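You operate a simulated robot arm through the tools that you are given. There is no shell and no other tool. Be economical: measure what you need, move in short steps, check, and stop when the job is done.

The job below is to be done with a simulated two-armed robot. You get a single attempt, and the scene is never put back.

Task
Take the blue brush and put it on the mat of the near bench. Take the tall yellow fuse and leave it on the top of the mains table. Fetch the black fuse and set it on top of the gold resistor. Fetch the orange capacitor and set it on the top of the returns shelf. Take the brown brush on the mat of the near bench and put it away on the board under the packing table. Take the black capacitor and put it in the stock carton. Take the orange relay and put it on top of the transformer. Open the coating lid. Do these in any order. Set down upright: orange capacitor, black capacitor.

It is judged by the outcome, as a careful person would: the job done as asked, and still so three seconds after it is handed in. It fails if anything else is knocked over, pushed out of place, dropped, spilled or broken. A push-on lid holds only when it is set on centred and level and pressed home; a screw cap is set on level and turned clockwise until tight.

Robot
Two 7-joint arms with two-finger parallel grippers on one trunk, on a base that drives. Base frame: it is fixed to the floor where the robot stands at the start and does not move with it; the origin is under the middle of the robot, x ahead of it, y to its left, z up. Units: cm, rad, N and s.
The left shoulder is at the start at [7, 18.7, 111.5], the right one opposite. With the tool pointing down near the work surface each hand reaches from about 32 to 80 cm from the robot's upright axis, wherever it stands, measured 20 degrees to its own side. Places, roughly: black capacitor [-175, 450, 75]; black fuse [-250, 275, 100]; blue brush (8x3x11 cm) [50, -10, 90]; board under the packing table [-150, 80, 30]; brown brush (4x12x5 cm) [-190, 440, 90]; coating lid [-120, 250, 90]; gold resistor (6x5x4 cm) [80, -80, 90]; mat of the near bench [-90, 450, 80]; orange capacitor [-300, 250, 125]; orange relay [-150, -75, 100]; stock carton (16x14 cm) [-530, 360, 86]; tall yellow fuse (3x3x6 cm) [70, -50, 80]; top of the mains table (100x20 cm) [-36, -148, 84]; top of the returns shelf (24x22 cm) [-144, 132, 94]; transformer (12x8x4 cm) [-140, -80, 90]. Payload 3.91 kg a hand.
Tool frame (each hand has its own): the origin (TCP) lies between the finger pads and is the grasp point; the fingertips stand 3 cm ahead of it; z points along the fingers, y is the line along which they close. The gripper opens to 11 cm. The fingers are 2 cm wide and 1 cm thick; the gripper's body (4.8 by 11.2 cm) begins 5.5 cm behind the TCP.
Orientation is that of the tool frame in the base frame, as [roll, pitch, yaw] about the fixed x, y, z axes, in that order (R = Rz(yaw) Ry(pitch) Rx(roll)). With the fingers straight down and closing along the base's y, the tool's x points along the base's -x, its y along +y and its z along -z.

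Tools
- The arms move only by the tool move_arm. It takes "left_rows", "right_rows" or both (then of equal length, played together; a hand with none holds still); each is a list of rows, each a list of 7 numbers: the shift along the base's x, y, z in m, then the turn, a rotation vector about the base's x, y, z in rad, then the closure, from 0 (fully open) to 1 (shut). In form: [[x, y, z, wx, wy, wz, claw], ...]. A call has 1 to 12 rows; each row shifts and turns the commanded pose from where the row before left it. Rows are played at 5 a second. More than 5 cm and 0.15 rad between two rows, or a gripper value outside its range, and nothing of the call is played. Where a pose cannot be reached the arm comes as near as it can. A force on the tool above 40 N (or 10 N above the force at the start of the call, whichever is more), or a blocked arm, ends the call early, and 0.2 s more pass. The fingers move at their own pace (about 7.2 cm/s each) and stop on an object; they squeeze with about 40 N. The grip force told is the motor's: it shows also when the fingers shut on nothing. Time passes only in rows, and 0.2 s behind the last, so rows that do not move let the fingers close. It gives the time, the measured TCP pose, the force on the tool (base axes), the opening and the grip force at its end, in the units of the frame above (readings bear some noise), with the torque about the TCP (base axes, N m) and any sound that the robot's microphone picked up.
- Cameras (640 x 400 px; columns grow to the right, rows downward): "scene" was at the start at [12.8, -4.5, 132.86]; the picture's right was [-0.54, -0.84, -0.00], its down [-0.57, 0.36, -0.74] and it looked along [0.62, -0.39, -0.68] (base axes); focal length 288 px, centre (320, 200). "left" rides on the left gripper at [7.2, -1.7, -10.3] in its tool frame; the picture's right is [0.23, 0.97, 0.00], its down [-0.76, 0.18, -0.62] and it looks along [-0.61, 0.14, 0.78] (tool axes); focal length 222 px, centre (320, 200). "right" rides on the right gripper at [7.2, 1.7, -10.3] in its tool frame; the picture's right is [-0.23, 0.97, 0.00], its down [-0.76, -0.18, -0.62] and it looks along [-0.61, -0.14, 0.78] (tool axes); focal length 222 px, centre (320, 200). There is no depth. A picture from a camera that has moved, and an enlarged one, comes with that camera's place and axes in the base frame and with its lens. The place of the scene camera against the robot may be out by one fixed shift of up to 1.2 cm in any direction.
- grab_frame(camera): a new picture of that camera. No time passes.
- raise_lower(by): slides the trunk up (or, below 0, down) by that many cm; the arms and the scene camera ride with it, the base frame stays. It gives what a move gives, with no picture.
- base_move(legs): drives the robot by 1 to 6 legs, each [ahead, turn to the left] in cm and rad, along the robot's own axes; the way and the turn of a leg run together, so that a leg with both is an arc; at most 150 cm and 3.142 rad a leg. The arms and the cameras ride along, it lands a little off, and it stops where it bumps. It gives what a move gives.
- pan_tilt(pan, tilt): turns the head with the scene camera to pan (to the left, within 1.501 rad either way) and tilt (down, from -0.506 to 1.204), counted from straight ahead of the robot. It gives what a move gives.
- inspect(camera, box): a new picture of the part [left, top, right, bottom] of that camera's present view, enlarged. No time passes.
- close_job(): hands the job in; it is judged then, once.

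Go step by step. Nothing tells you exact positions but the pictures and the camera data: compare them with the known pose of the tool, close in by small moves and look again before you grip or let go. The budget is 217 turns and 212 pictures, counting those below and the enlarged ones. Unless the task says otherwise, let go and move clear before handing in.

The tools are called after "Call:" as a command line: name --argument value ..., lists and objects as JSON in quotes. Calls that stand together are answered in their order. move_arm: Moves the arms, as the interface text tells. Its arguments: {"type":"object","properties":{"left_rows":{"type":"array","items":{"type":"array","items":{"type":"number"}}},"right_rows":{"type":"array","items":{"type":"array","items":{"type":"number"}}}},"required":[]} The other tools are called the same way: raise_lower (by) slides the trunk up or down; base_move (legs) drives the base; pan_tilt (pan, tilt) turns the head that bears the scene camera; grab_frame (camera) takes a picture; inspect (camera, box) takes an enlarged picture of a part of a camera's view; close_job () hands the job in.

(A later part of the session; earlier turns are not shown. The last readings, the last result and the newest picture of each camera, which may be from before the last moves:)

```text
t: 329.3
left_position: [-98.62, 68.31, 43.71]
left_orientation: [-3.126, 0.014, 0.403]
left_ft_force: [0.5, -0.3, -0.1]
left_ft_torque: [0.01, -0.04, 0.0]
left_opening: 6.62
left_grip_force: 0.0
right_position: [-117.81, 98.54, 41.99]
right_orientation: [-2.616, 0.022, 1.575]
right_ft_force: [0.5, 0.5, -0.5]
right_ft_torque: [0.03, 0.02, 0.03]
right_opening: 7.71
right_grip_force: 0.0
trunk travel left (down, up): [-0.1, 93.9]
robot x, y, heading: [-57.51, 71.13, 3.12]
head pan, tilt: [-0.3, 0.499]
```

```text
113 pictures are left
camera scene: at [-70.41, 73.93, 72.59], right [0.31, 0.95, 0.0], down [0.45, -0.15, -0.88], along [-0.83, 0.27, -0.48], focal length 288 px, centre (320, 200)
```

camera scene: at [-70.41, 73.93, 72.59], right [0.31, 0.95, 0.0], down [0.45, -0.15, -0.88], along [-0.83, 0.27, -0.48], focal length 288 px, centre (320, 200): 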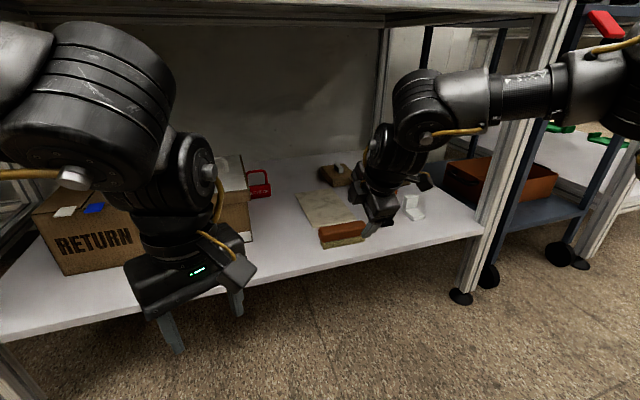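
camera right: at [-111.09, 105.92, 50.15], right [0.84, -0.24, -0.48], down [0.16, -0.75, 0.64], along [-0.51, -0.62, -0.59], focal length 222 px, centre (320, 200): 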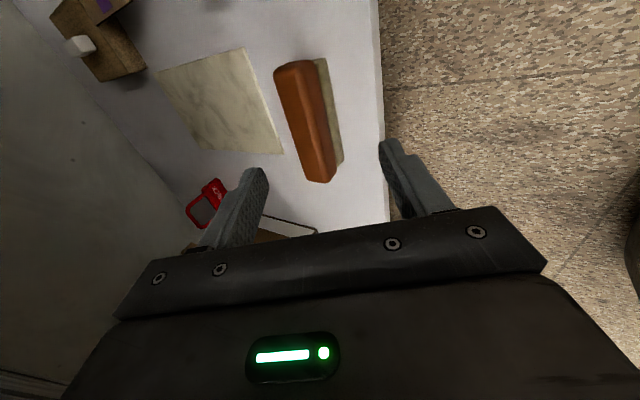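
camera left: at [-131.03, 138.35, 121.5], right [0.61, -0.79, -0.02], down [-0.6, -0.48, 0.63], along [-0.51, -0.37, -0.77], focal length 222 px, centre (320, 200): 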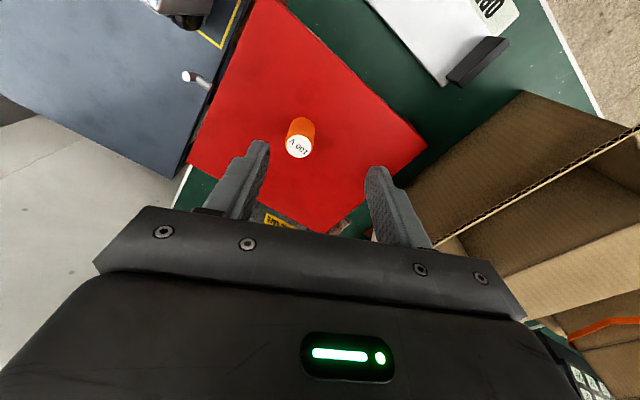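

The brown brush lies flat on the board. I back out and check that nothing else moved.

Call:
base_move --legs '[[-32, 0]]'

Call:
grab_frame --camera "scene"

```text
t: 331.5
left_position: [-66.51, 67.57, 43.72]
left_orientation: [-3.127, 0.015, 0.403]
left_ft_force: [-1.0, -0.6, 0.4]
left_ft_torque: [-0.01, -0.01, 0.02]
left_opening: 6.63
left_grip_force: 0.0
right_position: [-85.53, 97.88, 41.93]
right_orientation: [-2.615, 0.023, 1.576]
right_ft_force: [-0.8, 0.1, -0.1]
right_ft_torque: [0.0, -0.01, -0.01]
right_opening: 7.71
right_grip_force: 0.1
trunk travel left (down, up): [-0.1, 93.9]
robot x, y, heading: [-25.57, 70.3, 3.125]
head pan, tilt: [-0.3, 0.499]
```

```text
112 pictures are left
camera scene: at [-38.32, 73.36, 72.59], right [0.31, 0.95, 0.0], down [0.45, -0.15, -0.88], along [-0.83, 0.27, -0.48], focal length 288 px, centre (320, 200)
```

scene: 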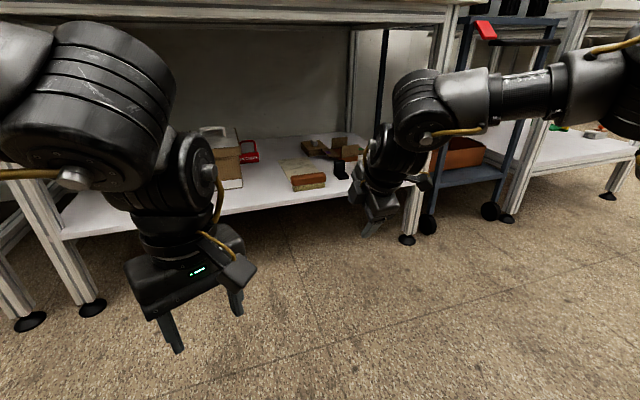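

All in order. I restore the right hand's posture and raise the trunk for driving.

Call:
raise_lower --by 40

Call:
raise_lower --by 27

Call:
move_arm --right_rows '[[0.03, 0, 0, 0, -0.13, 0, 0], [0.02, 0, 0, 0, -0.13, 0, 0], [0, 0.01, 0, 0, -0.13, 0, 0], [0, 0.02, 0, 0, -0.13, 0, 0], [0, 0, 0, 0, 0, -0.15, 0], [0, 0, 0, 0, 0, -0.15, 0], [0, 0, 0, 0, 0, -0.15, 0], [0, 0, 0, 0, 0, -0.15, 0], [0, 0, 0, 0, 0, -0.15, 0], [0, 0, 0, 0, 0, -0.15, 0], [0, 0, 0, 0, 0, -0.15, 0], [0, 0, 0, 0, 0, -0.15, 0]]'

Call:
base_move --legs '[[0, -1.6], [140, 0], [140, 0], [0, 1.57], [85, 0], [0, 1.57]]'

Call:
pan_tilt --pan 0 --tilt 0.5

Call:
grab_frame --camera "scene"

```text
t: 335.3
left_position: [-66.55, 67.63, 83.57]
left_orientation: [-3.126, 0.013, 0.404]
left_ft_force: [1.0, -0.3, 0.0]
left_ft_torque: [-0.04, 0.03, -0.03]
left_opening: 6.59
left_grip_force: 0.1
right_position: [-85.65, 97.88, 81.97]
right_orientation: [-2.616, 0.023, 1.573]
right_ft_force: [-0.1, 0.2, 0.6]
right_ft_torque: [0.0, -0.01, -0.01]
right_opening: 7.7
right_grip_force: 0.0
trunk travel left (down, up): [-40.1, 53.9]
robot x, y, heading: [-25.46, 70.2, 3.122]
head pan, tilt: [-0.3, 0.499]
```

```text
t: 338.0
left_position: [-66.52, 67.73, 110.57]
left_orientation: [-3.126, 0.014, 0.404]
left_ft_force: [0.0, -0.2, -0.5]
left_ft_torque: [-0.03, -0.01, 0.0]
left_opening: 6.63
left_grip_force: 0.0
right_position: [-85.71, 97.88, 109.0]
right_orientation: [-2.615, 0.024, 1.573]
right_ft_force: [-0.6, 0.8, 0.8]
right_ft_torque: [-0.03, 0.0, -0.01]
right_opening: 7.72
right_grip_force: 0.0
trunk travel left (down, up): [-67.1, 26.9]
robot x, y, heading: [-25.27, 70.5, 3.12]
head pan, tilt: [-0.3, 0.499]
```

```text
t: 340.6
left_position: [-66.52, 67.68, 110.73]
left_orientation: [-3.126, 0.014, 0.402]
left_ft_force: [0.3, 0.0, 0.2]
left_ft_torque: [0.0, 0.02, -0.01]
left_opening: 6.62
left_grip_force: 0.1
right_position: [-79.7, 101.52, 108.44]
right_orientation: [-3.136, 0.023, 0.36]
right_ft_force: [0.4, -0.1, -0.4]
right_ft_torque: [0.01, 0.01, 0.0]
right_opening: 10.97
right_grip_force: 0.1
right hand out of reach, approached as far as the arm can: row 4
trunk travel left (down, up): [-67.1, 26.9]
robot x, y, heading: [-25.43, 70.64, 3.12]
head pan, tilt: [-0.3, 0.499]
```

```text
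t: 369.8
left_position: [-93.88, 311.04, 110.67]
left_orientation: [-3.126, 0.013, 1.942]
left_ft_force: [-0.5, 0.0, -0.3]
left_ft_torque: [-0.01, -0.02, 0.02]
left_opening: 6.6
left_grip_force: 0.0
right_position: [-128.22, 298.93, 108.53]
right_orientation: [-3.137, 0.022, 1.901]
right_ft_force: [-0.1, -0.7, 0.2]
right_ft_torque: [0.01, 0.01, 0.0]
right_opening: 11.02
right_grip_force: 0.0
trunk travel left (down, up): [-67.1, 26.9]
robot x, y, heading: [-95.22, 352.39, -1.622]
head pan, tilt: [-0.3, 0.499]
```

```text
t: 370.6
left_position: [-93.89, 310.92, 110.74]
left_orientation: [-3.126, 0.014, 1.941]
left_ft_force: [0.6, -0.3, 1.0]
left_ft_torque: [0.02, -0.02, -0.01]
left_opening: 6.58
left_grip_force: 0.0
right_position: [-128.17, 299.0, 108.57]
right_orientation: [-3.135, 0.023, 1.901]
right_ft_force: [-0.2, -0.1, -1.1]
right_ft_torque: [0.01, 0.01, 0.0]
right_opening: 10.98
right_grip_force: 0.0
trunk travel left (down, up): [-67.1, 26.9]
robot x, y, heading: [-95.62, 352.25, -1.621]
head pan, tilt: [0.0, 0.499]
```

```text
111 pictures are left
camera scene: at [-95.27, 338.05, 139.59], right [-1.0, 0.05, 0.0], down [0.03, 0.48, -0.88], along [-0.05, -0.88, -0.48], focal length 288 px, centre (320, 200)
```

scene: 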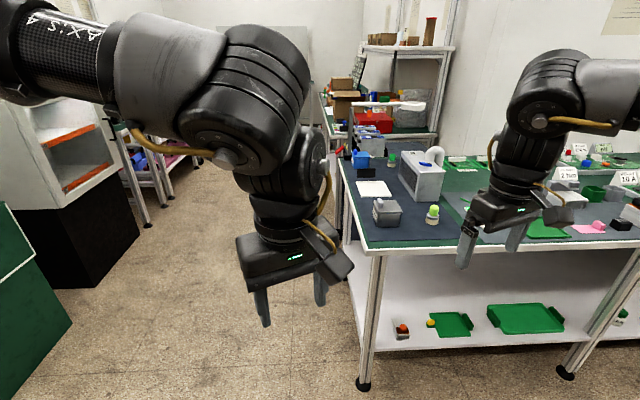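

The coating station is on the near corner of this bench. I enlarge it.

Call:
inspect --camera "scene" --box '[330, 130, 490, 240]'

Call:
inspect --camera "scene" --box '[520, 140, 640, 245]'

```text
3.64 times, centred on (410, 185) of scene
camera zoom: at [-95.27, 338.05, 139.59], right [-1.0, 0.05, 0.0], down [0.03, 0.48, -0.88], along [-0.05, -0.88, -0.48], focal length 1048 px, centre (-7, 254)
```

zoom: 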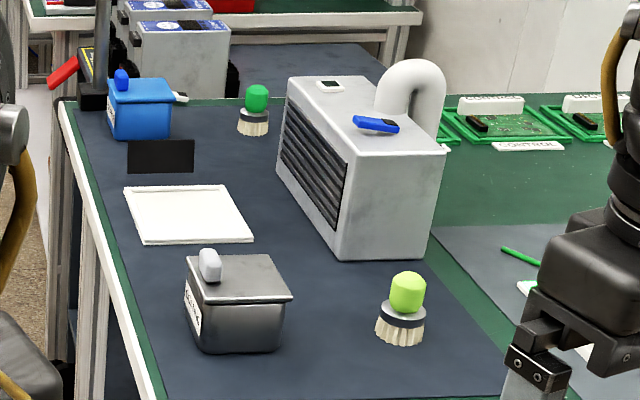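

```text
3.81 times, centred on (580, 192) of scene
camera zoom: at [-95.27, 338.05, 139.59], right [-1.0, 0.05, 0.0], down [0.03, 0.48, -0.88], along [-0.05, -0.88, -0.48], focal length 1098 px, centre (-670, 229)
```

zoom: 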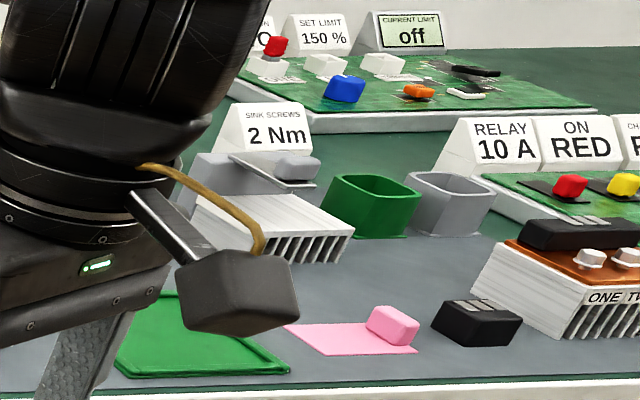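

The grey box with a knobbed lid near [-123, 254] is the coating box. I drive nearer and look with the right hand camera.

Call:
base_move --legs '[[30, 0.05]]'

Call:
grab_frame --camera "right"

Call:
pan_tilt --pan -0.35 --tilt 0.75

Call:
grab_frame --camera "scene"

```text
t: 372.6
left_position: [-92.6, 281.17, 110.65]
left_orientation: [-3.126, 0.016, 1.991]
left_ft_force: [-1.1, 0.8, 0.6]
left_ft_torque: [0.04, 0.02, 0.0]
left_opening: 6.62
left_grip_force: 0.1
right_position: [-126.34, 267.31, 108.54]
right_orientation: [-3.135, 0.022, 1.95]
right_ft_force: [-0.4, 0.3, 0.4]
right_ft_torque: [0.01, -0.01, -0.02]
right_opening: 10.98
right_grip_force: 0.0
trunk travel left (down, up): [-67.1, 26.9]
robot x, y, heading: [-95.84, 322.27, -1.572]
head pan, tilt: [0.0, 0.499]
```

```text
108 pictures are left
camera right: at [-127.47, 274.93, 118.96], right [0.99, 0.15, 0.0], down [0.11, -0.76, 0.64], along [0.1, -0.63, -0.77], focal length 222 px, centre (320, 200)
```

right: 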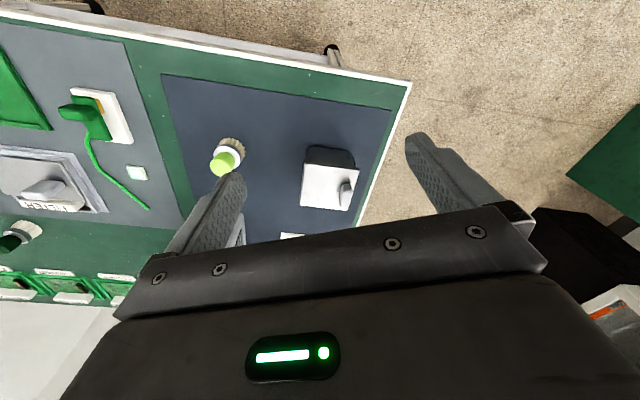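

```text
t: 373.4
left_position: [-92.62, 281.02, 110.61]
left_orientation: [-3.126, 0.013, 1.99]
left_ft_force: [1.2, -0.4, -0.8]
left_ft_torque: [-0.01, -0.02, -0.04]
left_opening: 6.62
left_grip_force: 0.2
right_position: [-126.34, 267.3, 108.61]
right_orientation: [-3.135, 0.023, 1.949]
right_ft_force: [-0.4, -0.5, 0.0]
right_ft_torque: [0.01, -0.02, 0.0]
right_opening: 11.0
right_grip_force: 0.1
trunk travel left (down, up): [-67.1, 26.9]
robot x, y, heading: [-96.2, 322.08, -1.569]
head pan, tilt: [-0.351, 0.75]
```

```text
107 pictures are left
camera scene: at [-98.21, 309.31, 137.4], right [-0.94, 0.34, 0.0], down [0.23, 0.64, -0.73], along [-0.25, -0.69, -0.68], focal length 288 px, centre (320, 200)
```

scene: 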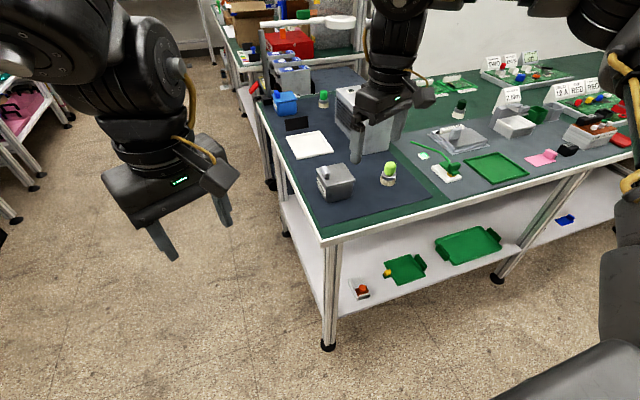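

Call:
inspect --camera "scene" --box '[300, 150, 400, 215]'

Call:
inspect --camera "right" --box '[270, 120, 400, 220]'

```text
6.15 times, centred on (350, 182) of scene
camera zoom: at [-98.21, 309.31, 137.4], right [-0.94, 0.34, 0.0], down [0.23, 0.64, -0.73], along [-0.25, -0.69, -0.68], focal length 1773 px, centre (135, 308)
```

zoom: 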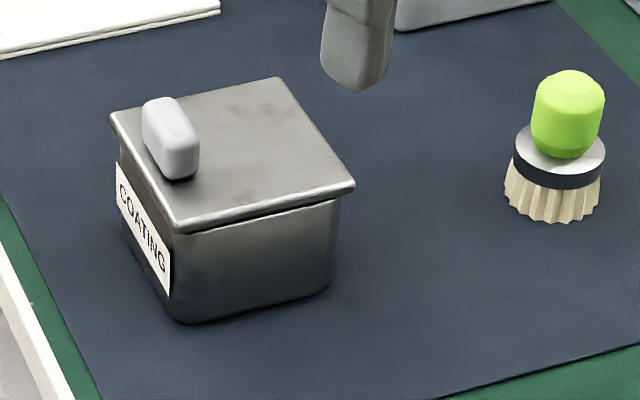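

```text
4.00 times, centred on (335, 170) of right
camera zoom: at [-127.48, 274.88, 118.93], right [0.99, 0.15, 0.0], down [0.11, -0.76, 0.64], along [0.1, -0.63, -0.77], focal length 888 px, centre (260, 320)
```

zoom: 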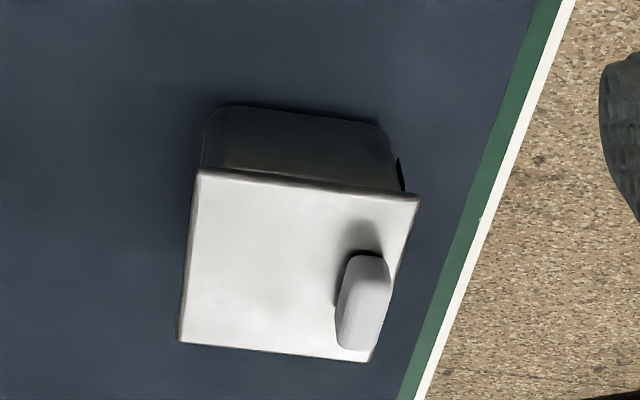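

The box is labelled COATING; its lid spans x -127…-118.6, y 249.7…258.2 at z 90 with the handle near the east edge, so it hinges on the west. Best worked from the east side, so I drive round to face west.

Call:
base_move --legs '[[-28, 0], [0, 1.57], [36, 0], [0, -1.57], [96, 0], [0, -1.57]]'

Call:
pan_tilt --pan 0 --tilt 0.7

Call:
grab_frame --camera "scene"

```text
t: 393.3
left_position: [-101.41, 250.99, 110.83]
left_orientation: [-3.127, 0.014, 0.417]
left_ft_force: [-0.2, 0.4, 0.3]
left_ft_torque: [0.02, 0.01, -0.01]
left_opening: 6.58
left_grip_force: 0.1
right_position: [-115.09, 284.88, 108.55]
right_orientation: [-3.136, 0.021, 0.377]
right_ft_force: [0.3, 0.1, -0.8]
right_ft_torque: [-0.03, 0.01, -0.02]
right_opening: 11.02
right_grip_force: 0.0
trunk travel left (down, up): [-67.1, 26.9]
robot x, y, heading: [-60.68, 254.26, 3.139]
head pan, tilt: [-0.351, 0.75]
```

```text
t: 394.1
left_position: [-101.45, 251.08, 110.66]
left_orientation: [-3.125, 0.014, 0.416]
left_ft_force: [-0.7, 0.1, 0.8]
left_ft_torque: [-0.01, 0.01, 0.0]
left_opening: 6.61
left_grip_force: 0.1
right_position: [-115.23, 284.86, 108.57]
right_orientation: [-3.135, 0.023, 0.376]
right_ft_force: [-0.2, -0.1, -0.6]
right_ft_torque: [0.0, -0.01, -0.02]
right_opening: 11.01
right_grip_force: 0.1
trunk travel left (down, up): [-67.1, 26.9]
robot x, y, heading: [-60.41, 254.41, 3.135]
head pan, tilt: [0.0, 0.7]
```

```text
104 pictures are left
camera scene: at [-73.2, 254.53, 137.82], right [0.01, 1.0, 0.0], down [0.64, 0.0, -0.76], along [-0.76, 0.0, -0.64], focal length 288 px, centre (320, 200)
```

scene: 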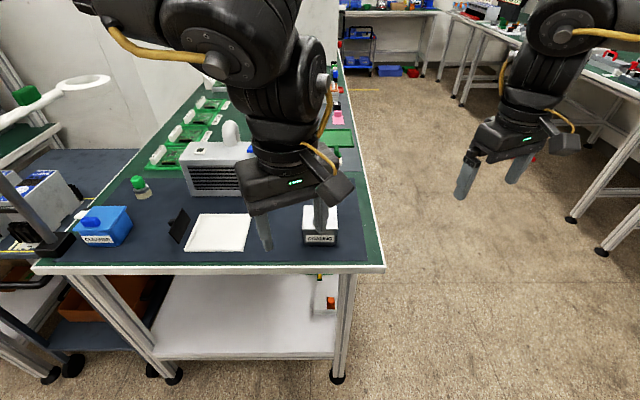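

Now I square the left hand and bring it in front of the coating lid for a close look.

Call:
move_arm --left_rows '[[0, 0.01, 0, 0, 0, -0.14, 0.3], [-0.02, 0.01, 0, 0, 0, -0.14, 0.3], [-0.035, 0.01, -0.01, 0, 0, -0.136, 0.3], [-0.04, 0.0, -0.01, 0, 0, 0, 0.3], [-0.02, 0, 0, 0, 0, 0, 0.3], [0, 0, 0, 0, 0, 0, 0.3]]'

Call:
grab_frame --camera "left"

Call:
inspect --camera "left" --box '[250, 100, 410, 220]'

```text
t: 395.5
left_position: [-113.14, 254.14, 108.62]
left_orientation: [-3.125, 0.013, 0.0]
left_ft_force: [0.2, -0.6, -0.1]
left_ft_torque: [-0.03, 0.02, -0.03]
left_opening: 7.69
left_grip_force: 0.0
right_position: [-115.12, 284.85, 108.56]
right_orientation: [-3.137, 0.021, 0.377]
right_ft_force: [-0.3, 0.0, 0.2]
right_ft_torque: [0.01, 0.0, 0.0]
right_opening: 11.01
right_grip_force: 0.0
trunk travel left (down, up): [-67.1, 26.9]
robot x, y, heading: [-60.55, 254.49, 3.139]
head pan, tilt: [0.0, 0.7]
```

```text
103 pictures are left
camera left: at [-105.65, 255.67, 118.86], right [0.23, -0.97, -0.02], down [-0.75, -0.19, 0.63], along [-0.62, -0.13, -0.78], focal length 222 px, centre (320, 200)
```

left: 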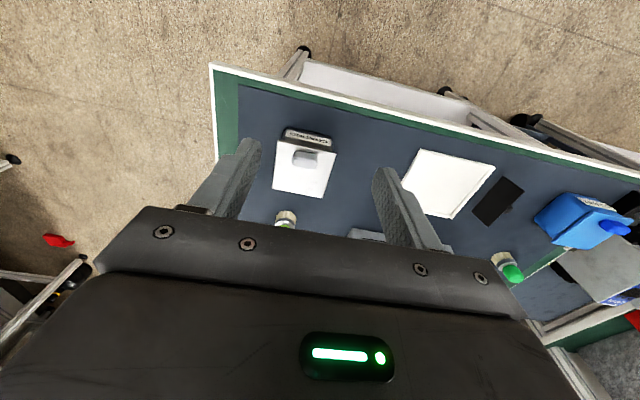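

```text
3.33 times, centred on (330, 160) of left
camera zoom: at [-105.65, 255.67, 118.86], right [0.23, -0.97, -0.02], down [-0.75, -0.19, 0.63], along [-0.62, -0.13, -0.78], focal length 740 px, centre (287, 333)
```

zoom: 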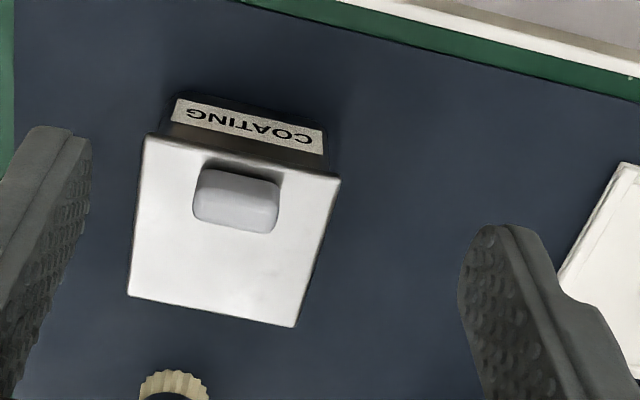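

The handle is at [-120.3, 254.6], about 3.5 cm long along y. I descend to grip it by its ends.

Call:
move_arm --left_rows '[[-0.036, 0.002, -0.02, 0, 0, 0, 0.4], [-0.036, 0.002, -0.03, 0, 0, 0, 0.4], [0, 0, -0.04, 0, 0, 0, 0.4], [0, 0, -0.03, 0, 0, 0, 0.4], [0, 0, -0.015, 0, 0, 0, 0.4], [0, 0, 0, 0, 0, 0, 0.4]]'

Call:
grab_frame --camera "left"

```text
t: 396.9
left_position: [-120.19, 254.45, 95.25]
left_orientation: [-3.126, 0.015, 0.0]
left_ft_force: [0.3, 1.0, 0.8]
left_ft_torque: [-0.05, 0.0, 0.0]
left_opening: 6.61
left_grip_force: 0.1
right_position: [-115.08, 284.99, 108.67]
right_orientation: [-3.138, 0.023, 0.378]
right_ft_force: [0.8, 0.5, 0.4]
right_ft_torque: [-0.01, -0.01, -0.05]
right_opening: 11.01
right_grip_force: 0.0
trunk travel left (down, up): [-67.1, 26.9]
robot x, y, heading: [-60.2, 254.9, 3.133]
head pan, tilt: [0.0, 0.7]
```

```text
101 pictures are left
camera left: at [-112.72, 256.1, 105.35], right [0.23, -0.97, -0.02], down [-0.75, -0.19, 0.63], along [-0.62, -0.13, -0.78], focal length 222 px, centre (320, 200)
```

left: 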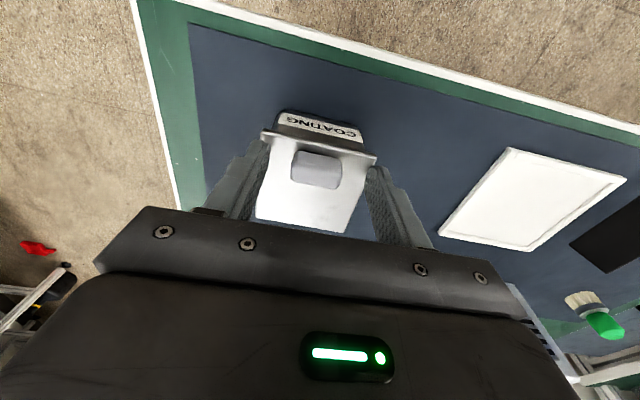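

Call:
move_arm --left_rows '[[-0.002, 0.002, -0.01, 0, 0, 0, 0.4], [0, 0, -0.007, 0, 0, 0, 0.4], [0, 0, 0, 0, 0, 0, 0.4], [0, 0, 0, 0, 0, 0, 1], [0, 0, 0, 0, 0, 0, 1], [0, 0, 0, 0, 0, 0, 1], [0, 0, 0, 0, 0, 0, 1]]'

Call:
grab_frame --camera "left"

```text
t: 397.6
left_position: [-120.34, 254.74, 94.59]
left_orientation: [-3.122, 0.031, 0.01]
left_ft_force: [16.9, -2.6, 27.8]
left_ft_torque: [-1.13, -0.79, 0.51]
left_opening: 6.74
left_grip_force: 1.2
right_position: [-114.78, 284.8, 108.85]
right_orientation: [-3.136, 0.027, 0.376]
right_ft_force: [-0.3, 0.7, -0.4]
right_ft_torque: [-0.02, 0.01, 0.03]
right_opening: 11.03
right_grip_force: 0.0
trunk travel left (down, up): [-67.1, 26.9]
robot x, y, heading: [-60.43, 254.62, 3.136]
head pan, tilt: [0.0, 0.7]
stopped in row 3 (left hand): the force on the tool passed its limit at 44 N (the readings are from after the stop); the commanded pose is now the measured one
```

```text
100 pictures are left
camera left: at [-112.66, 256.29, 104.56], right [0.23, -0.97, -0.03], down [-0.74, -0.2, 0.64], along [-0.63, -0.13, -0.77], focal length 222 px, centre (320, 200)
```

left: 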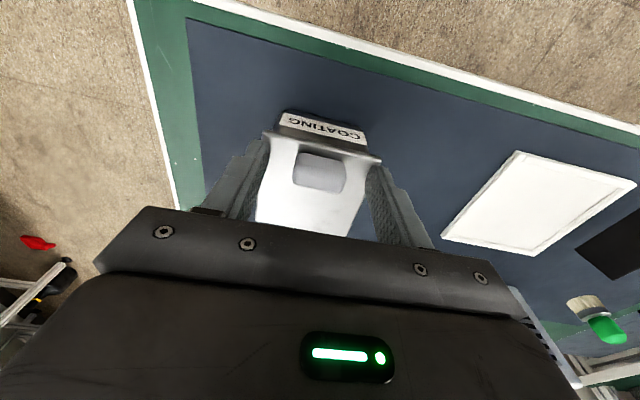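

The fingertips touched the lid (so it is near 91.5). I rise 0.6 and close on the handle.

Call:
move_arm --left_rows '[[0, 0, 0.006, 0, 0, 0, 0.4], [0, 0, 0, 0, 0, 0, 1], [0, 0, 0, 0, 0, 0, 1], [0, 0, 0, 0, 0, 0, 1], [0, 0, 0, 0, 0, 0, 1]]'

Call:
grab_frame --camera "left"

```text
t: 398.8
left_position: [-120.88, 254.67, 94.54]
left_orientation: [-3.121, 0.029, 0.008]
left_ft_force: [-8.7, -1.6, 6.2]
left_ft_torque: [-0.96, 0.32, -0.2]
left_opening: 3.35
left_grip_force: 45.1
right_position: [-115.26, 284.81, 108.64]
right_orientation: [-3.137, 0.024, 0.377]
right_ft_force: [-0.2, -0.1, -0.2]
right_ft_torque: [0.0, 0.01, -0.02]
right_opening: 10.99
right_grip_force: 0.1
trunk travel left (down, up): [-67.1, 26.9]
robot x, y, heading: [-60.43, 254.72, 3.137]
head pan, tilt: [0.0, 0.7]
```

```text
99 pictures are left
camera left: at [-113.23, 256.28, 104.71], right [0.23, -0.97, -0.03], down [-0.74, -0.2, 0.64], along [-0.63, -0.13, -0.77], focal length 222 px, centre (320, 200)
```

left: 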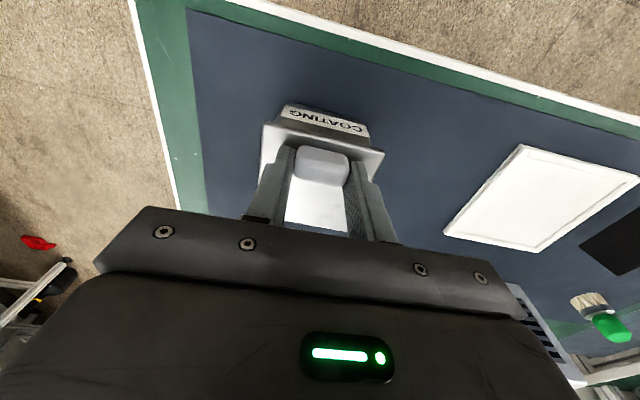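

The handle is gripped. I lift along the hinge arc, first a short way to see that the lid swings.

Call:
move_arm --left_rows '[[-0.003, 0, 0.0096, 0, 0, 0, 1], [-0.005, 0, 0.009, 0, 0, 0, 1], [-0.006, 0, 0.008, 0, 0, 0, 1], [0, 0, 0, 0, 0, 0, 1]]'

Call:
grab_frame --camera "left"

Call:
grab_frame --camera "right"

```text
t: 399.8
left_position: [-121.56, 254.64, 97.05]
left_orientation: [-3.121, 0.024, 0.011]
left_ft_force: [-10.6, -10.1, -30.5]
left_ft_torque: [-1.06, -1.08, 0.1]
left_opening: 3.4
left_grip_force: 45.2
left hand out of reach, approached as far as the arm can: row 2, 3
right_position: [-115.64, 284.53, 108.24]
right_orientation: [-3.138, 0.017, 0.377]
right_ft_force: [0.4, 0.2, 0.3]
right_ft_torque: [0.01, -0.01, 0.0]
right_opening: 11.0
right_grip_force: 0.0
trunk travel left (down, up): [-67.1, 26.9]
robot x, y, heading: [-60.58, 254.63, 3.143]
head pan, tilt: [0.0, 0.7]
```

```text
98 pictures are left
camera left: at [-114.07, 256.3, 107.06], right [0.24, -0.97, -0.03], down [-0.74, -0.2, 0.64], along [-0.62, -0.13, -0.77], focal length 222 px, centre (320, 200)
```

left: 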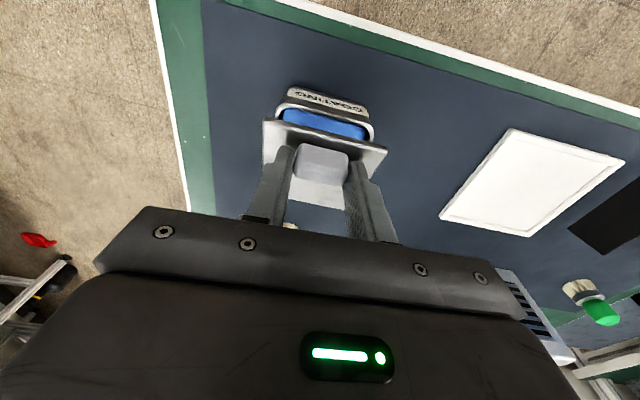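

```text
97 pictures are left
camera right: at [-108.15, 285.74, 118.71], right [0.15, -0.99, 0.0], down [-0.76, -0.11, 0.64], along [-0.63, -0.09, -0.77], focal length 222 px, centre (320, 200)
```

right: 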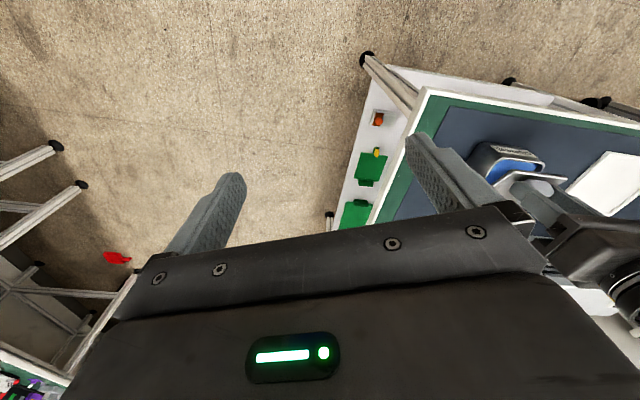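

The lid swings on its hinge, but the arm nears its reach limit. I set it back down, release, and drive 11 cm nearer before regripping.

Call:
move_arm --left_rows '[[0.003, 0, -0.008, 0, 0, 0, 1], [0.003, 0, -0.009, 0, 0, 0, 1], [0.002, 0, -0.006, 0, 0, 0, 1], [0, 0, 0, 0, 0, 0, 0.4], [0, 0, 0, 0, 0, 0, 0.4], [0, 0, 0.03, 0, 0, 0, 0.4], [0, 0, 0.04, 0, 0, 0, 0.4], [0, 0, 0, 0, 0, 0, 0.4]]'

Call:
grab_frame --camera "left"

```text
t: 401.6
left_position: [-120.37, 254.94, 101.93]
left_orientation: [-3.121, 0.025, 0.007]
left_ft_force: [0.6, 0.0, -0.6]
left_ft_torque: [0.0, -0.04, -0.03]
left_opening: 6.62
left_grip_force: 0.1
right_position: [-115.26, 284.74, 108.53]
right_orientation: [-3.135, 0.024, 0.378]
right_ft_force: [0.6, 0.4, 0.7]
right_ft_torque: [0.01, -0.01, -0.02]
right_opening: 11.0
right_grip_force: 0.2
trunk travel left (down, up): [-67.1, 26.9]
robot x, y, heading: [-60.22, 254.65, 3.137]
head pan, tilt: [0.0, 0.7]
```

```text
96 pictures are left
camera left: at [-112.75, 256.48, 112.06], right [0.23, -0.97, -0.03], down [-0.74, -0.2, 0.64], along [-0.63, -0.13, -0.77], focal length 222 px, centre (320, 200)
```

left: 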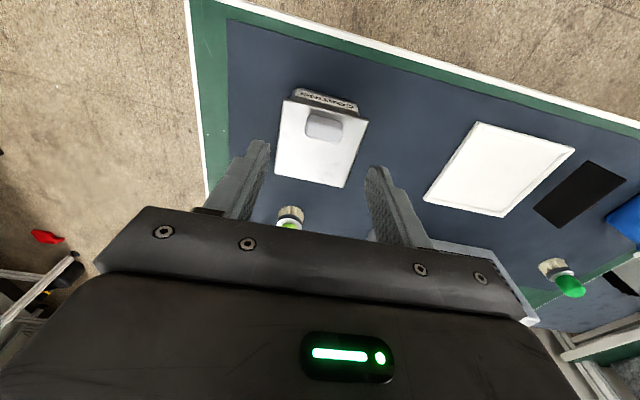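

Box and lid are in place. I pull the hand back and drive ahead 11 cm.

Call:
move_arm --left_rows '[[0.04, 0, 0.005, 0, 0, 0, 0.4], [0.04, 0, 0, 0, 0, 0, 0.4], [0.03, 0, 0, 0, 0, 0, 0.4]]'

Call:
base_move --legs '[[11, 0]]'

Call:
move_arm --left_rows '[[0, 0, -0.03, 0, 0, 0, 0.4], [0, 0, 0, 0, 0, 0, 0.4]]'

Call:
grab_frame --camera "left"

```text
t: 402.4
left_position: [-109.39, 254.97, 102.65]
left_orientation: [-3.12, 0.031, 0.009]
left_ft_force: [-0.9, 0.8, 0.0]
left_ft_torque: [-0.03, 0.02, 0.01]
left_opening: 6.59
left_grip_force: 0.0
right_position: [-115.01, 284.79, 108.59]
right_orientation: [-3.136, 0.021, 0.377]
right_ft_force: [0.3, -0.5, 0.2]
right_ft_torque: [-0.03, 0.0, -0.01]
right_opening: 11.0
right_grip_force: 0.0
trunk travel left (down, up): [-67.1, 26.9]
robot x, y, heading: [-60.32, 254.28, 3.134]
head pan, tilt: [0.0, 0.7]
```

```text
t: 403.6
left_position: [-120.37, 255.08, 102.75]
left_orientation: [-3.122, 0.026, 0.004]
left_ft_force: [-0.4, 0.5, -0.7]
left_ft_torque: [0.06, 0.01, -0.04]
left_opening: 6.61
left_grip_force: 0.1
right_position: [-126.11, 284.92, 108.48]
right_orientation: [-3.135, 0.024, 0.376]
right_ft_force: [-0.3, -0.3, 0.6]
right_ft_torque: [0.04, -0.04, -0.03]
right_opening: 11.0
right_grip_force: 0.1
trunk travel left (down, up): [-67.1, 26.9]
robot x, y, heading: [-71.69, 254.59, 3.135]
head pan, tilt: [0.0, 0.7]
```

```text
t: 404.2
left_position: [-120.38, 255.07, 99.65]
left_orientation: [-3.123, 0.028, 0.006]
left_ft_force: [0.1, 0.0, 0.4]
left_ft_torque: [0.02, 0.01, -0.01]
left_opening: 6.61
left_grip_force: 0.1
right_position: [-126.02, 284.96, 108.56]
right_orientation: [-3.135, 0.024, 0.375]
right_ft_force: [0.0, 0.3, -0.4]
right_ft_torque: [-0.03, 0.0, 0.01]
right_opening: 10.97
right_grip_force: 0.0
trunk travel left (down, up): [-67.1, 26.9]
robot x, y, heading: [-71.36, 254.73, 3.137]
head pan, tilt: [0.0, 0.7]
```

```text
95 pictures are left
camera left: at [-112.64, 256.6, 109.7], right [0.23, -0.97, -0.03], down [-0.74, -0.19, 0.64], along [-0.63, -0.13, -0.77], focal length 222 px, centre (320, 200)
```

left: 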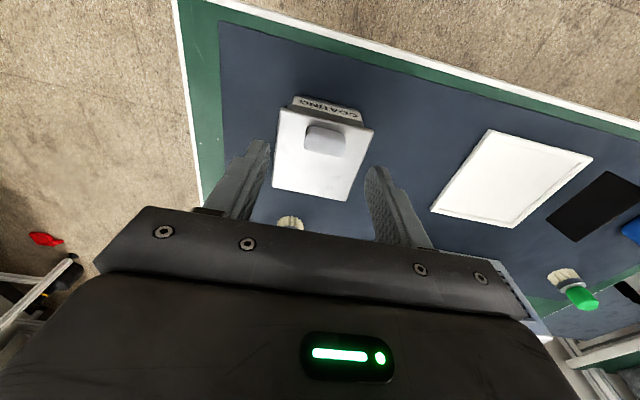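

Call:
move_arm --left_rows '[[0, -0.002, -0.03, 0, -0.02, 0, 0.4], [0, 0, -0.014, 0, 0, 0, 0.4], [0, 0, 0, 0, 0, 0, 1], [0, 0, 0, 0, 0, 0, 1], [0, 0, 0, 0, 0, 0, 1], [0, 0, 0, 0, 0, 0, 1]]'

Call:
move_arm --left_rows '[[-0.003, 0, 0.0096, 0, 0, 0, 1], [-0.005, 0, 0.009, 0, 0, 0, 1], [-0.006, 0, 0.008, 0, 0, 0, 1], [-0.007, 0, 0.007, 0, 0, 0, 1], [-0.008, 0, 0.006, 0, 0, 0, 1]]'

Call:
grab_frame --camera "left"

```text
t: 405.6
left_position: [-120.26, 254.76, 95.13]
left_orientation: [-3.123, 0.008, 0.006]
left_ft_force: [-0.2, -4.7, -1.6]
left_ft_torque: [-0.8, -0.08, -0.36]
left_opening: 3.35
left_grip_force: 45.2
right_position: [-126.15, 284.94, 108.52]
right_orientation: [-3.136, 0.023, 0.377]
right_ft_force: [0.6, -0.4, 0.5]
right_ft_torque: [0.0, -0.01, -0.02]
right_opening: 10.97
right_grip_force: 0.1
trunk travel left (down, up): [-67.1, 26.9]
robot x, y, heading: [-71.4, 254.42, 3.139]
head pan, tilt: [0.0, 0.7]
```

```text
t: 406.8
left_position: [-122.84, 254.79, 99.33]
left_orientation: [-3.121, 0.007, 0.004]
left_ft_force: [20.9, -8.5, -6.3]
left_ft_torque: [-0.65, -2.01, 0.0]
left_opening: 3.37
left_grip_force: 44.7
right_position: [-125.96, 284.78, 108.7]
right_orientation: [-3.135, 0.025, 0.377]
right_ft_force: [-1.8, 0.3, -0.5]
right_ft_torque: [0.03, 0.02, 0.01]
right_opening: 10.99
right_grip_force: 0.1
trunk travel left (down, up): [-67.1, 26.9]
robot x, y, heading: [-71.3, 254.54, 3.137]
head pan, tilt: [0.0, 0.7]
```

```text
94 pictures are left
camera left: at [-115.54, 256.24, 109.55], right [0.23, -0.97, -0.02], down [-0.76, -0.19, 0.62], along [-0.61, -0.13, -0.78], focal length 222 px, centre (320, 200)
```

left: 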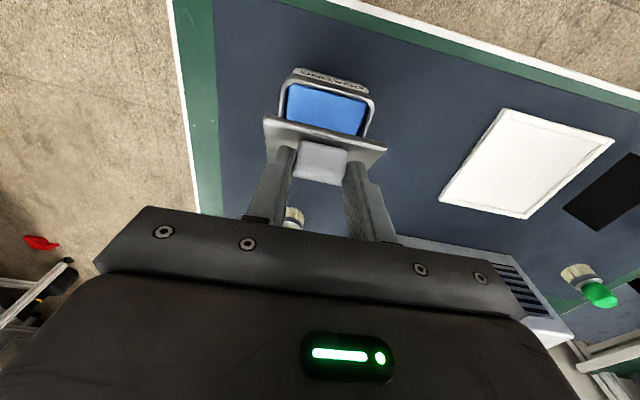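

The lid is about 38° open. I continue along the arc, letting the hand tilt with the lid.

Call:
move_arm --left_rows '[[-0.0095, 0, 0.005, 0, -0.12, 0, 1], [-0.0104, 0, 0.0035, 0, -0.12, 0, 1], [-0.0108, 0, 0.0022, 0, -0.12, 0, 1]]'

Call:
grab_frame --camera "left"

Call:
grab_frame --camera "scene"

```text
t: 407.6
left_position: [-126.15, 254.72, 100.49]
left_orientation: [-3.123, -0.352, 0.006]
left_ft_force: [8.8, -5.4, 7.2]
left_ft_torque: [-0.51, -0.82, -0.21]
left_opening: 3.35
left_grip_force: 45.0
right_position: [-125.98, 284.84, 108.75]
right_orientation: [-3.136, 0.024, 0.377]
right_ft_force: [0.3, 1.3, 0.9]
right_ft_torque: [0.01, 0.01, -0.03]
right_opening: 11.0
right_grip_force: 0.0
trunk travel left (down, up): [-67.1, 26.9]
robot x, y, heading: [-71.31, 254.7, 3.137]
head pan, tilt: [0.0, 0.7]
```

```text
93 pictures are left
camera left: at [-122.82, 256.25, 112.59], right [0.23, -0.97, 0.06], down [-0.93, -0.19, 0.32], along [-0.3, -0.13, -0.95], focal length 222 px, centre (320, 200)
```

left: 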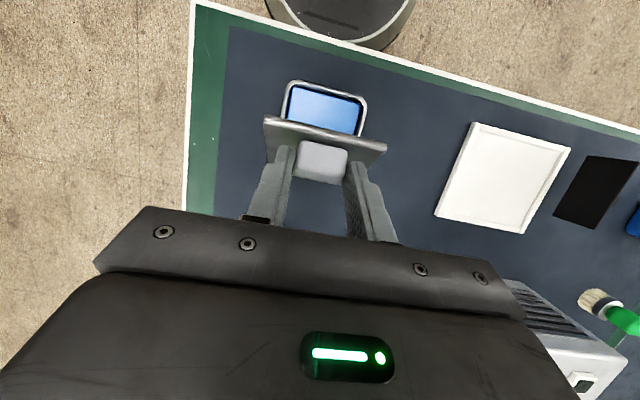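

```text
92 pictures are left
camera scene: at [-83.97, 254.45, 137.87], right [0.0, 1.0, 0.0], down [0.64, 0.0, -0.77], along [-0.77, 0.0, -0.64], focal length 288 px, centre (320, 200)
```

scene: 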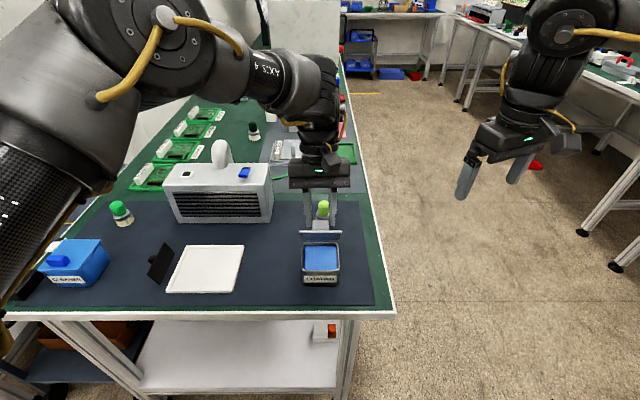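

The lid is past 60° open. I continue.

Call:
move_arm --left_rows '[[-0.011, 0, 0.001, 0, -0.1, 0, 1], [-0.011, 0, 0, 0, -0.1, 0, 1], [-0.011, 0, -0.0015, 0, -0.1, 0, 1], [-0.011, 0, -0.002, 0, -0.1, 0, 1]]'

Call:
grab_frame --camera "left"

Call:
grab_frame --camera "scene"

```text
t: 408.1
left_position: [-125.36, 254.62, 99.94]
left_orientation: [-3.127, -0.502, 0.025]
left_ft_force: [-23.5, -24.7, -30.4]
left_ft_torque: [-0.43, 1.51, -2.17]
left_opening: 3.37
left_grip_force: 45.9
left hand out of reach, approached as far as the arm can: row 1, 2
right_position: [-126.53, 284.69, 108.37]
right_orientation: [-3.136, 0.019, 0.376]
right_ft_force: [1.2, 0.9, -0.4]
right_ft_torque: [-0.05, 0.05, 0.03]
right_opening: 11.01
right_grip_force: 0.1
trunk travel left (down, up): [-67.1, 26.9]
robot x, y, heading: [-71.39, 254.38, 3.142]
head pan, tilt: [0.0, 0.7]
stopped in row 2 (left hand): the force on the tool passed its limit at 69 N (the readings are from after the stop); the commanded pose is now the measured one
```

```text
91 pictures are left
camera left: at [-123.92, 256.3, 112.37], right [0.23, -0.97, 0.1], down [-0.96, -0.21, 0.18], along [-0.15, -0.13, -0.98], focal length 222 px, centre (320, 200)
```

left: 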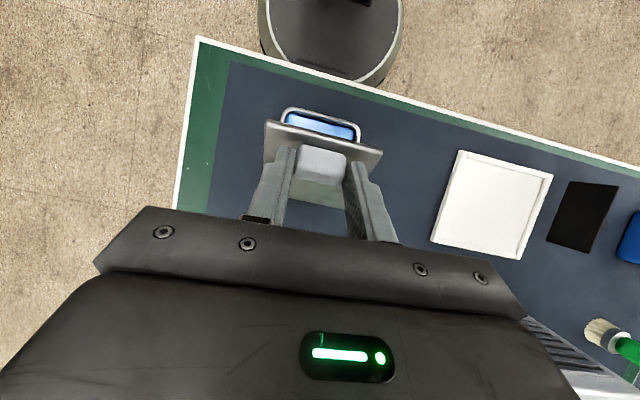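

```text
90 pictures are left
camera scene: at [-84.66, 254.4, 137.72], right [0.0, 1.0, 0.0], down [0.65, 0.0, -0.76], along [-0.76, 0.0, -0.65], focal length 288 px, centre (320, 200)
```

scene: 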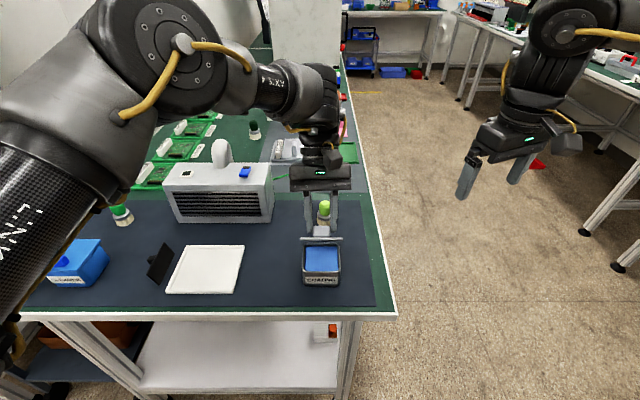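

The arm is at its limit and strained. I relieve it by driving the base 2 cm ahead, which carries the lid along its arc.

Call:
base_move --legs '[[2, 0]]'

Call:
grab_frame --camera "left"

```text
t: 408.9
left_position: [-126.59, 254.64, 100.52]
left_orientation: [-3.118, -0.511, 0.018]
left_ft_force: [18.0, -29.6, -3.4]
left_ft_torque: [-1.29, -1.66, -0.57]
left_opening: 3.38
left_grip_force: 45.0
right_position: [-128.15, 284.48, 108.75]
right_orientation: [-3.13, 0.021, 0.377]
right_ft_force: [0.5, -0.3, 0.2]
right_ft_torque: [0.03, 0.0, 0.0]
right_opening: 11.0
right_grip_force: 0.1
trunk travel left (down, up): [-67.1, 26.9]
robot x, y, heading: [-73.42, 254.5, 3.142]
head pan, tilt: [0.0, 0.7]
```

```text
89 pictures are left
camera left: at [-125.26, 256.21, 112.99], right [0.23, -0.97, 0.09], down [-0.96, -0.21, 0.17], along [-0.14, -0.13, -0.98], focal length 222 px, centre (320, 200)
```

left: 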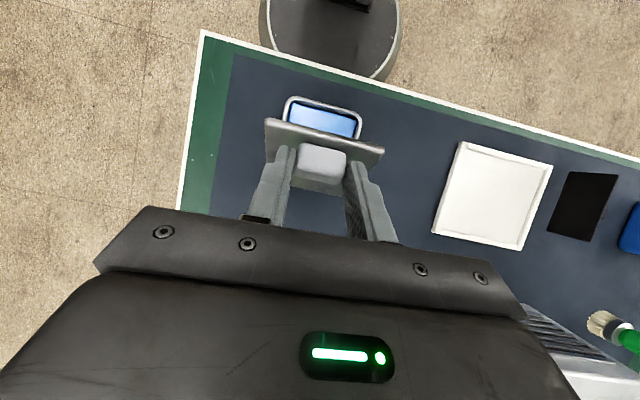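

Call:
move_arm --left_rows '[[-0.004, -0.003, 0.002, 0, -0.06, 0, 1], [-0.009, -0.002, 0.002, 0, -0.08, 0, 1], [-0.009, 0, 0.001, 0, -0.06, 0, 1]]'

Call:
grab_frame --camera "left"

```text
t: 409.6
left_position: [-125.83, 254.75, 100.15]
left_orientation: [-3.129, -0.635, 0.036]
left_ft_force: [-24.9, -9.2, -33.4]
left_ft_torque: [0.11, 1.75, -1.35]
left_opening: 3.36
left_grip_force: 45.2
left hand out of reach, approached as far as the arm can: row 1, 2, 3
right_position: [-128.6, 284.85, 108.35]
right_orientation: [-3.138, 0.021, 0.377]
right_ft_force: [0.4, 0.6, 0.0]
right_ft_torque: [-0.04, 0.07, 0.03]
right_opening: 11.0
right_grip_force: 0.1
trunk travel left (down, up): [-67.1, 26.9]
robot x, y, heading: [-73.51, 254.74, -3.144]
head pan, tilt: [0.0, 0.7]
stopped in row 3 (left hand): the force on the tool passed its limit at 59 N (the readings are from after the stop); the commanded pose is now the measured one
```

```text
88 pictures are left
camera left: at [-126.13, 256.26, 112.71], right [0.22, -0.97, 0.12], down [-0.97, -0.22, 0.05], along [-0.02, -0.13, -0.99], focal length 222 px, centre (320, 200)
```

left: 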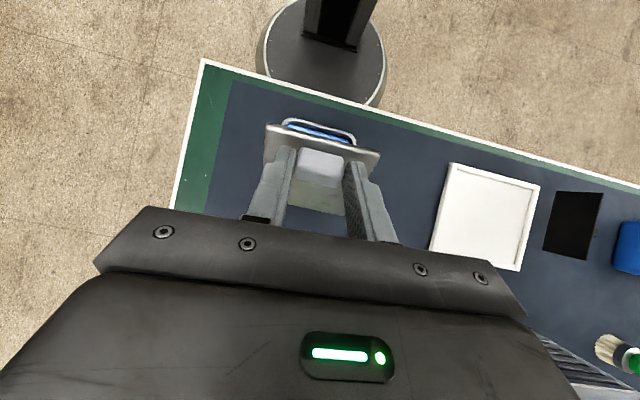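

Tilting backward is what exhausts the reach. I rotate the hand upright again about the handle, then move on along the arc.

Call:
move_arm --left_rows '[[0.001, 0, 0.0007, 0, 0.127, 0, 1], [0.002, 0, 0.0007, 0, 0.127, 0, 1], [0.002, 0, 0.0007, 0, 0.127, 0, 1], [0.002, 0, 0.0007, 0, 0.127, 0, 1], [0.002, 0, 0.0007, 0, 0.1, 0, 1]]'

Call:
grab_frame --camera "left"

```text
t: 410.8
left_position: [-124.29, 254.85, 100.99]
left_orientation: [-3.112, -0.035, 0.023]
left_ft_force: [13.1, -12.7, -15.0]
left_ft_torque: [-0.97, -1.77, -0.5]
left_opening: 3.37
left_grip_force: 45.5
right_position: [-128.28, 284.77, 108.63]
right_orientation: [-3.135, 0.022, 0.377]
right_ft_force: [-0.1, 0.8, -0.4]
right_ft_torque: [0.0, -0.02, 0.0]
right_opening: 11.02
right_grip_force: 0.1
trunk travel left (down, up): [-67.1, 26.9]
robot x, y, heading: [-73.74, 254.18, 3.146]
head pan, tilt: [0.0, 0.7]
```

```text
87 pictures are left
camera left: at [-117.34, 256.26, 111.57], right [0.25, -0.97, -0.02], down [-0.78, -0.21, 0.59], along [-0.57, -0.13, -0.81], focal length 222 px, centre (320, 200)
```

left: 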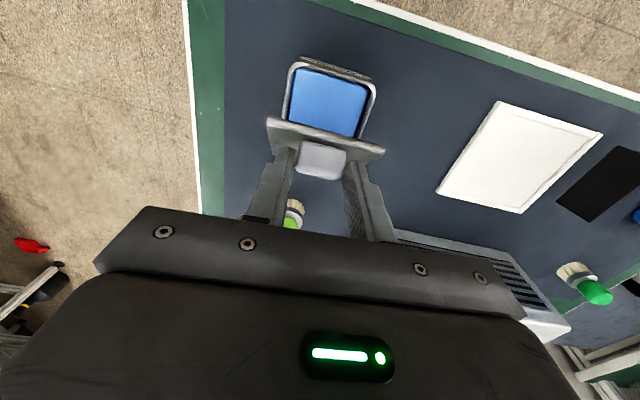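

The handle pivots in the grip. I move on westward along the arc.

Call:
move_arm --left_rows '[[-0.01, -0.001, 0.001, 0, 0, 0, 1], [-0.01, 0, 0.0, 0, 0, 0, 1], [-0.01, 0, 0, 0, 0, 0, 1], [-0.01, 0, 0, 0, 0, 0, 1]]'

Call:
grab_frame --camera "left"

Call:
grab_frame --camera "scene"

```text
t: 411.9
left_position: [-128.17, 254.64, 101.64]
left_orientation: [-3.109, -0.031, 0.024]
left_ft_force: [14.2, -7.1, 26.5]
left_ft_torque: [-0.7, -1.66, -0.63]
left_opening: 3.36
left_grip_force: 44.4
right_position: [-128.02, 284.73, 108.76]
right_orientation: [-3.135, 0.029, 0.377]
right_ft_force: [-0.5, -0.8, -0.1]
right_ft_torque: [0.0, 0.03, 0.03]
right_opening: 11.02
right_grip_force: 0.0
trunk travel left (down, up): [-67.1, 26.9]
robot x, y, heading: [-73.14, 254.86, -3.141]
head pan, tilt: [0.0, 0.7]
stopped in row 4 (left hand): the force on the tool passed its limit at 41 N (the readings are from after the stop); the commanded pose is now the measured one
```

```text
86 pictures are left
camera left: at [-121.16, 256.2, 112.2], right [0.25, -0.97, -0.03], down [-0.78, -0.22, 0.59], along [-0.58, -0.13, -0.81], focal length 222 px, centre (320, 200)
```

left: 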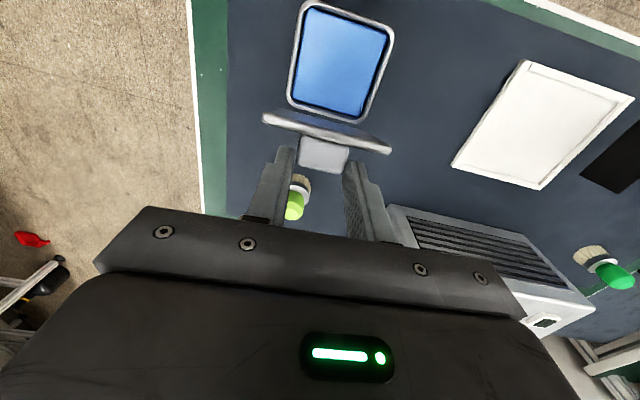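

```text
85 pictures are left
camera scene: at [-85.91, 254.37, 137.88], right [0.0, 1.0, 0.0], down [0.64, 0.0, -0.77], along [-0.77, 0.0, -0.64], focal length 288 px, centre (320, 200)
```

scene: 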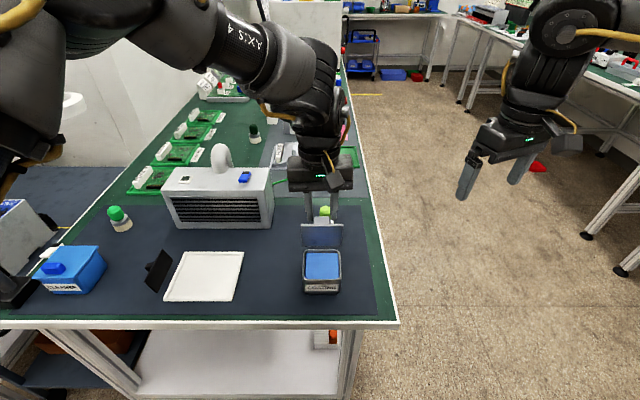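

The lid is near 90°. I ease up slightly and carry it a little past vertical.

Call:
move_arm --left_rows '[[-0.002, 0, 0.004, 0, 0, 0, 1], [-0.008, 0, 0.001, 0, 0, 0, 1], [-0.008, 0, -0.001, 0, 0, 0, 1], [-0.008, 0, -0.003, 0, 0, 0, 1]]'

Call:
grab_frame --camera "left"

```text
t: 412.9
left_position: [-130.87, 254.74, 101.41]
left_orientation: [-3.11, -0.038, 0.022]
left_ft_force: [24.7, -8.1, -19.3]
left_ft_torque: [-0.48, -1.89, -0.37]
left_opening: 3.37
left_grip_force: 45.3
right_position: [-128.06, 284.69, 108.71]
right_orientation: [-3.134, 0.023, 0.378]
right_ft_force: [-0.3, 0.3, 1.4]
right_ft_torque: [0.0, 0.01, 0.01]
right_opening: 10.98
right_grip_force: 0.0
trunk travel left (down, up): [-67.1, 26.9]
robot x, y, heading: [-73.35, 254.46, 3.142]
head pan, tilt: [0.0, 0.7]
```

```text
84 pictures are left
camera left: at [-123.85, 256.22, 111.89], right [0.25, -0.97, -0.02], down [-0.78, -0.21, 0.59], along [-0.57, -0.13, -0.81], focal length 222 px, centre (320, 200)
```

left: 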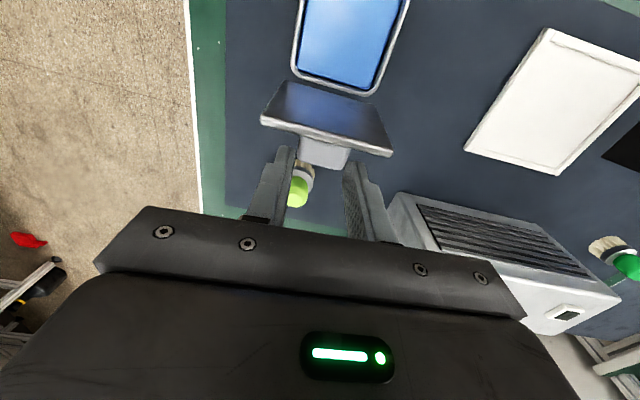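

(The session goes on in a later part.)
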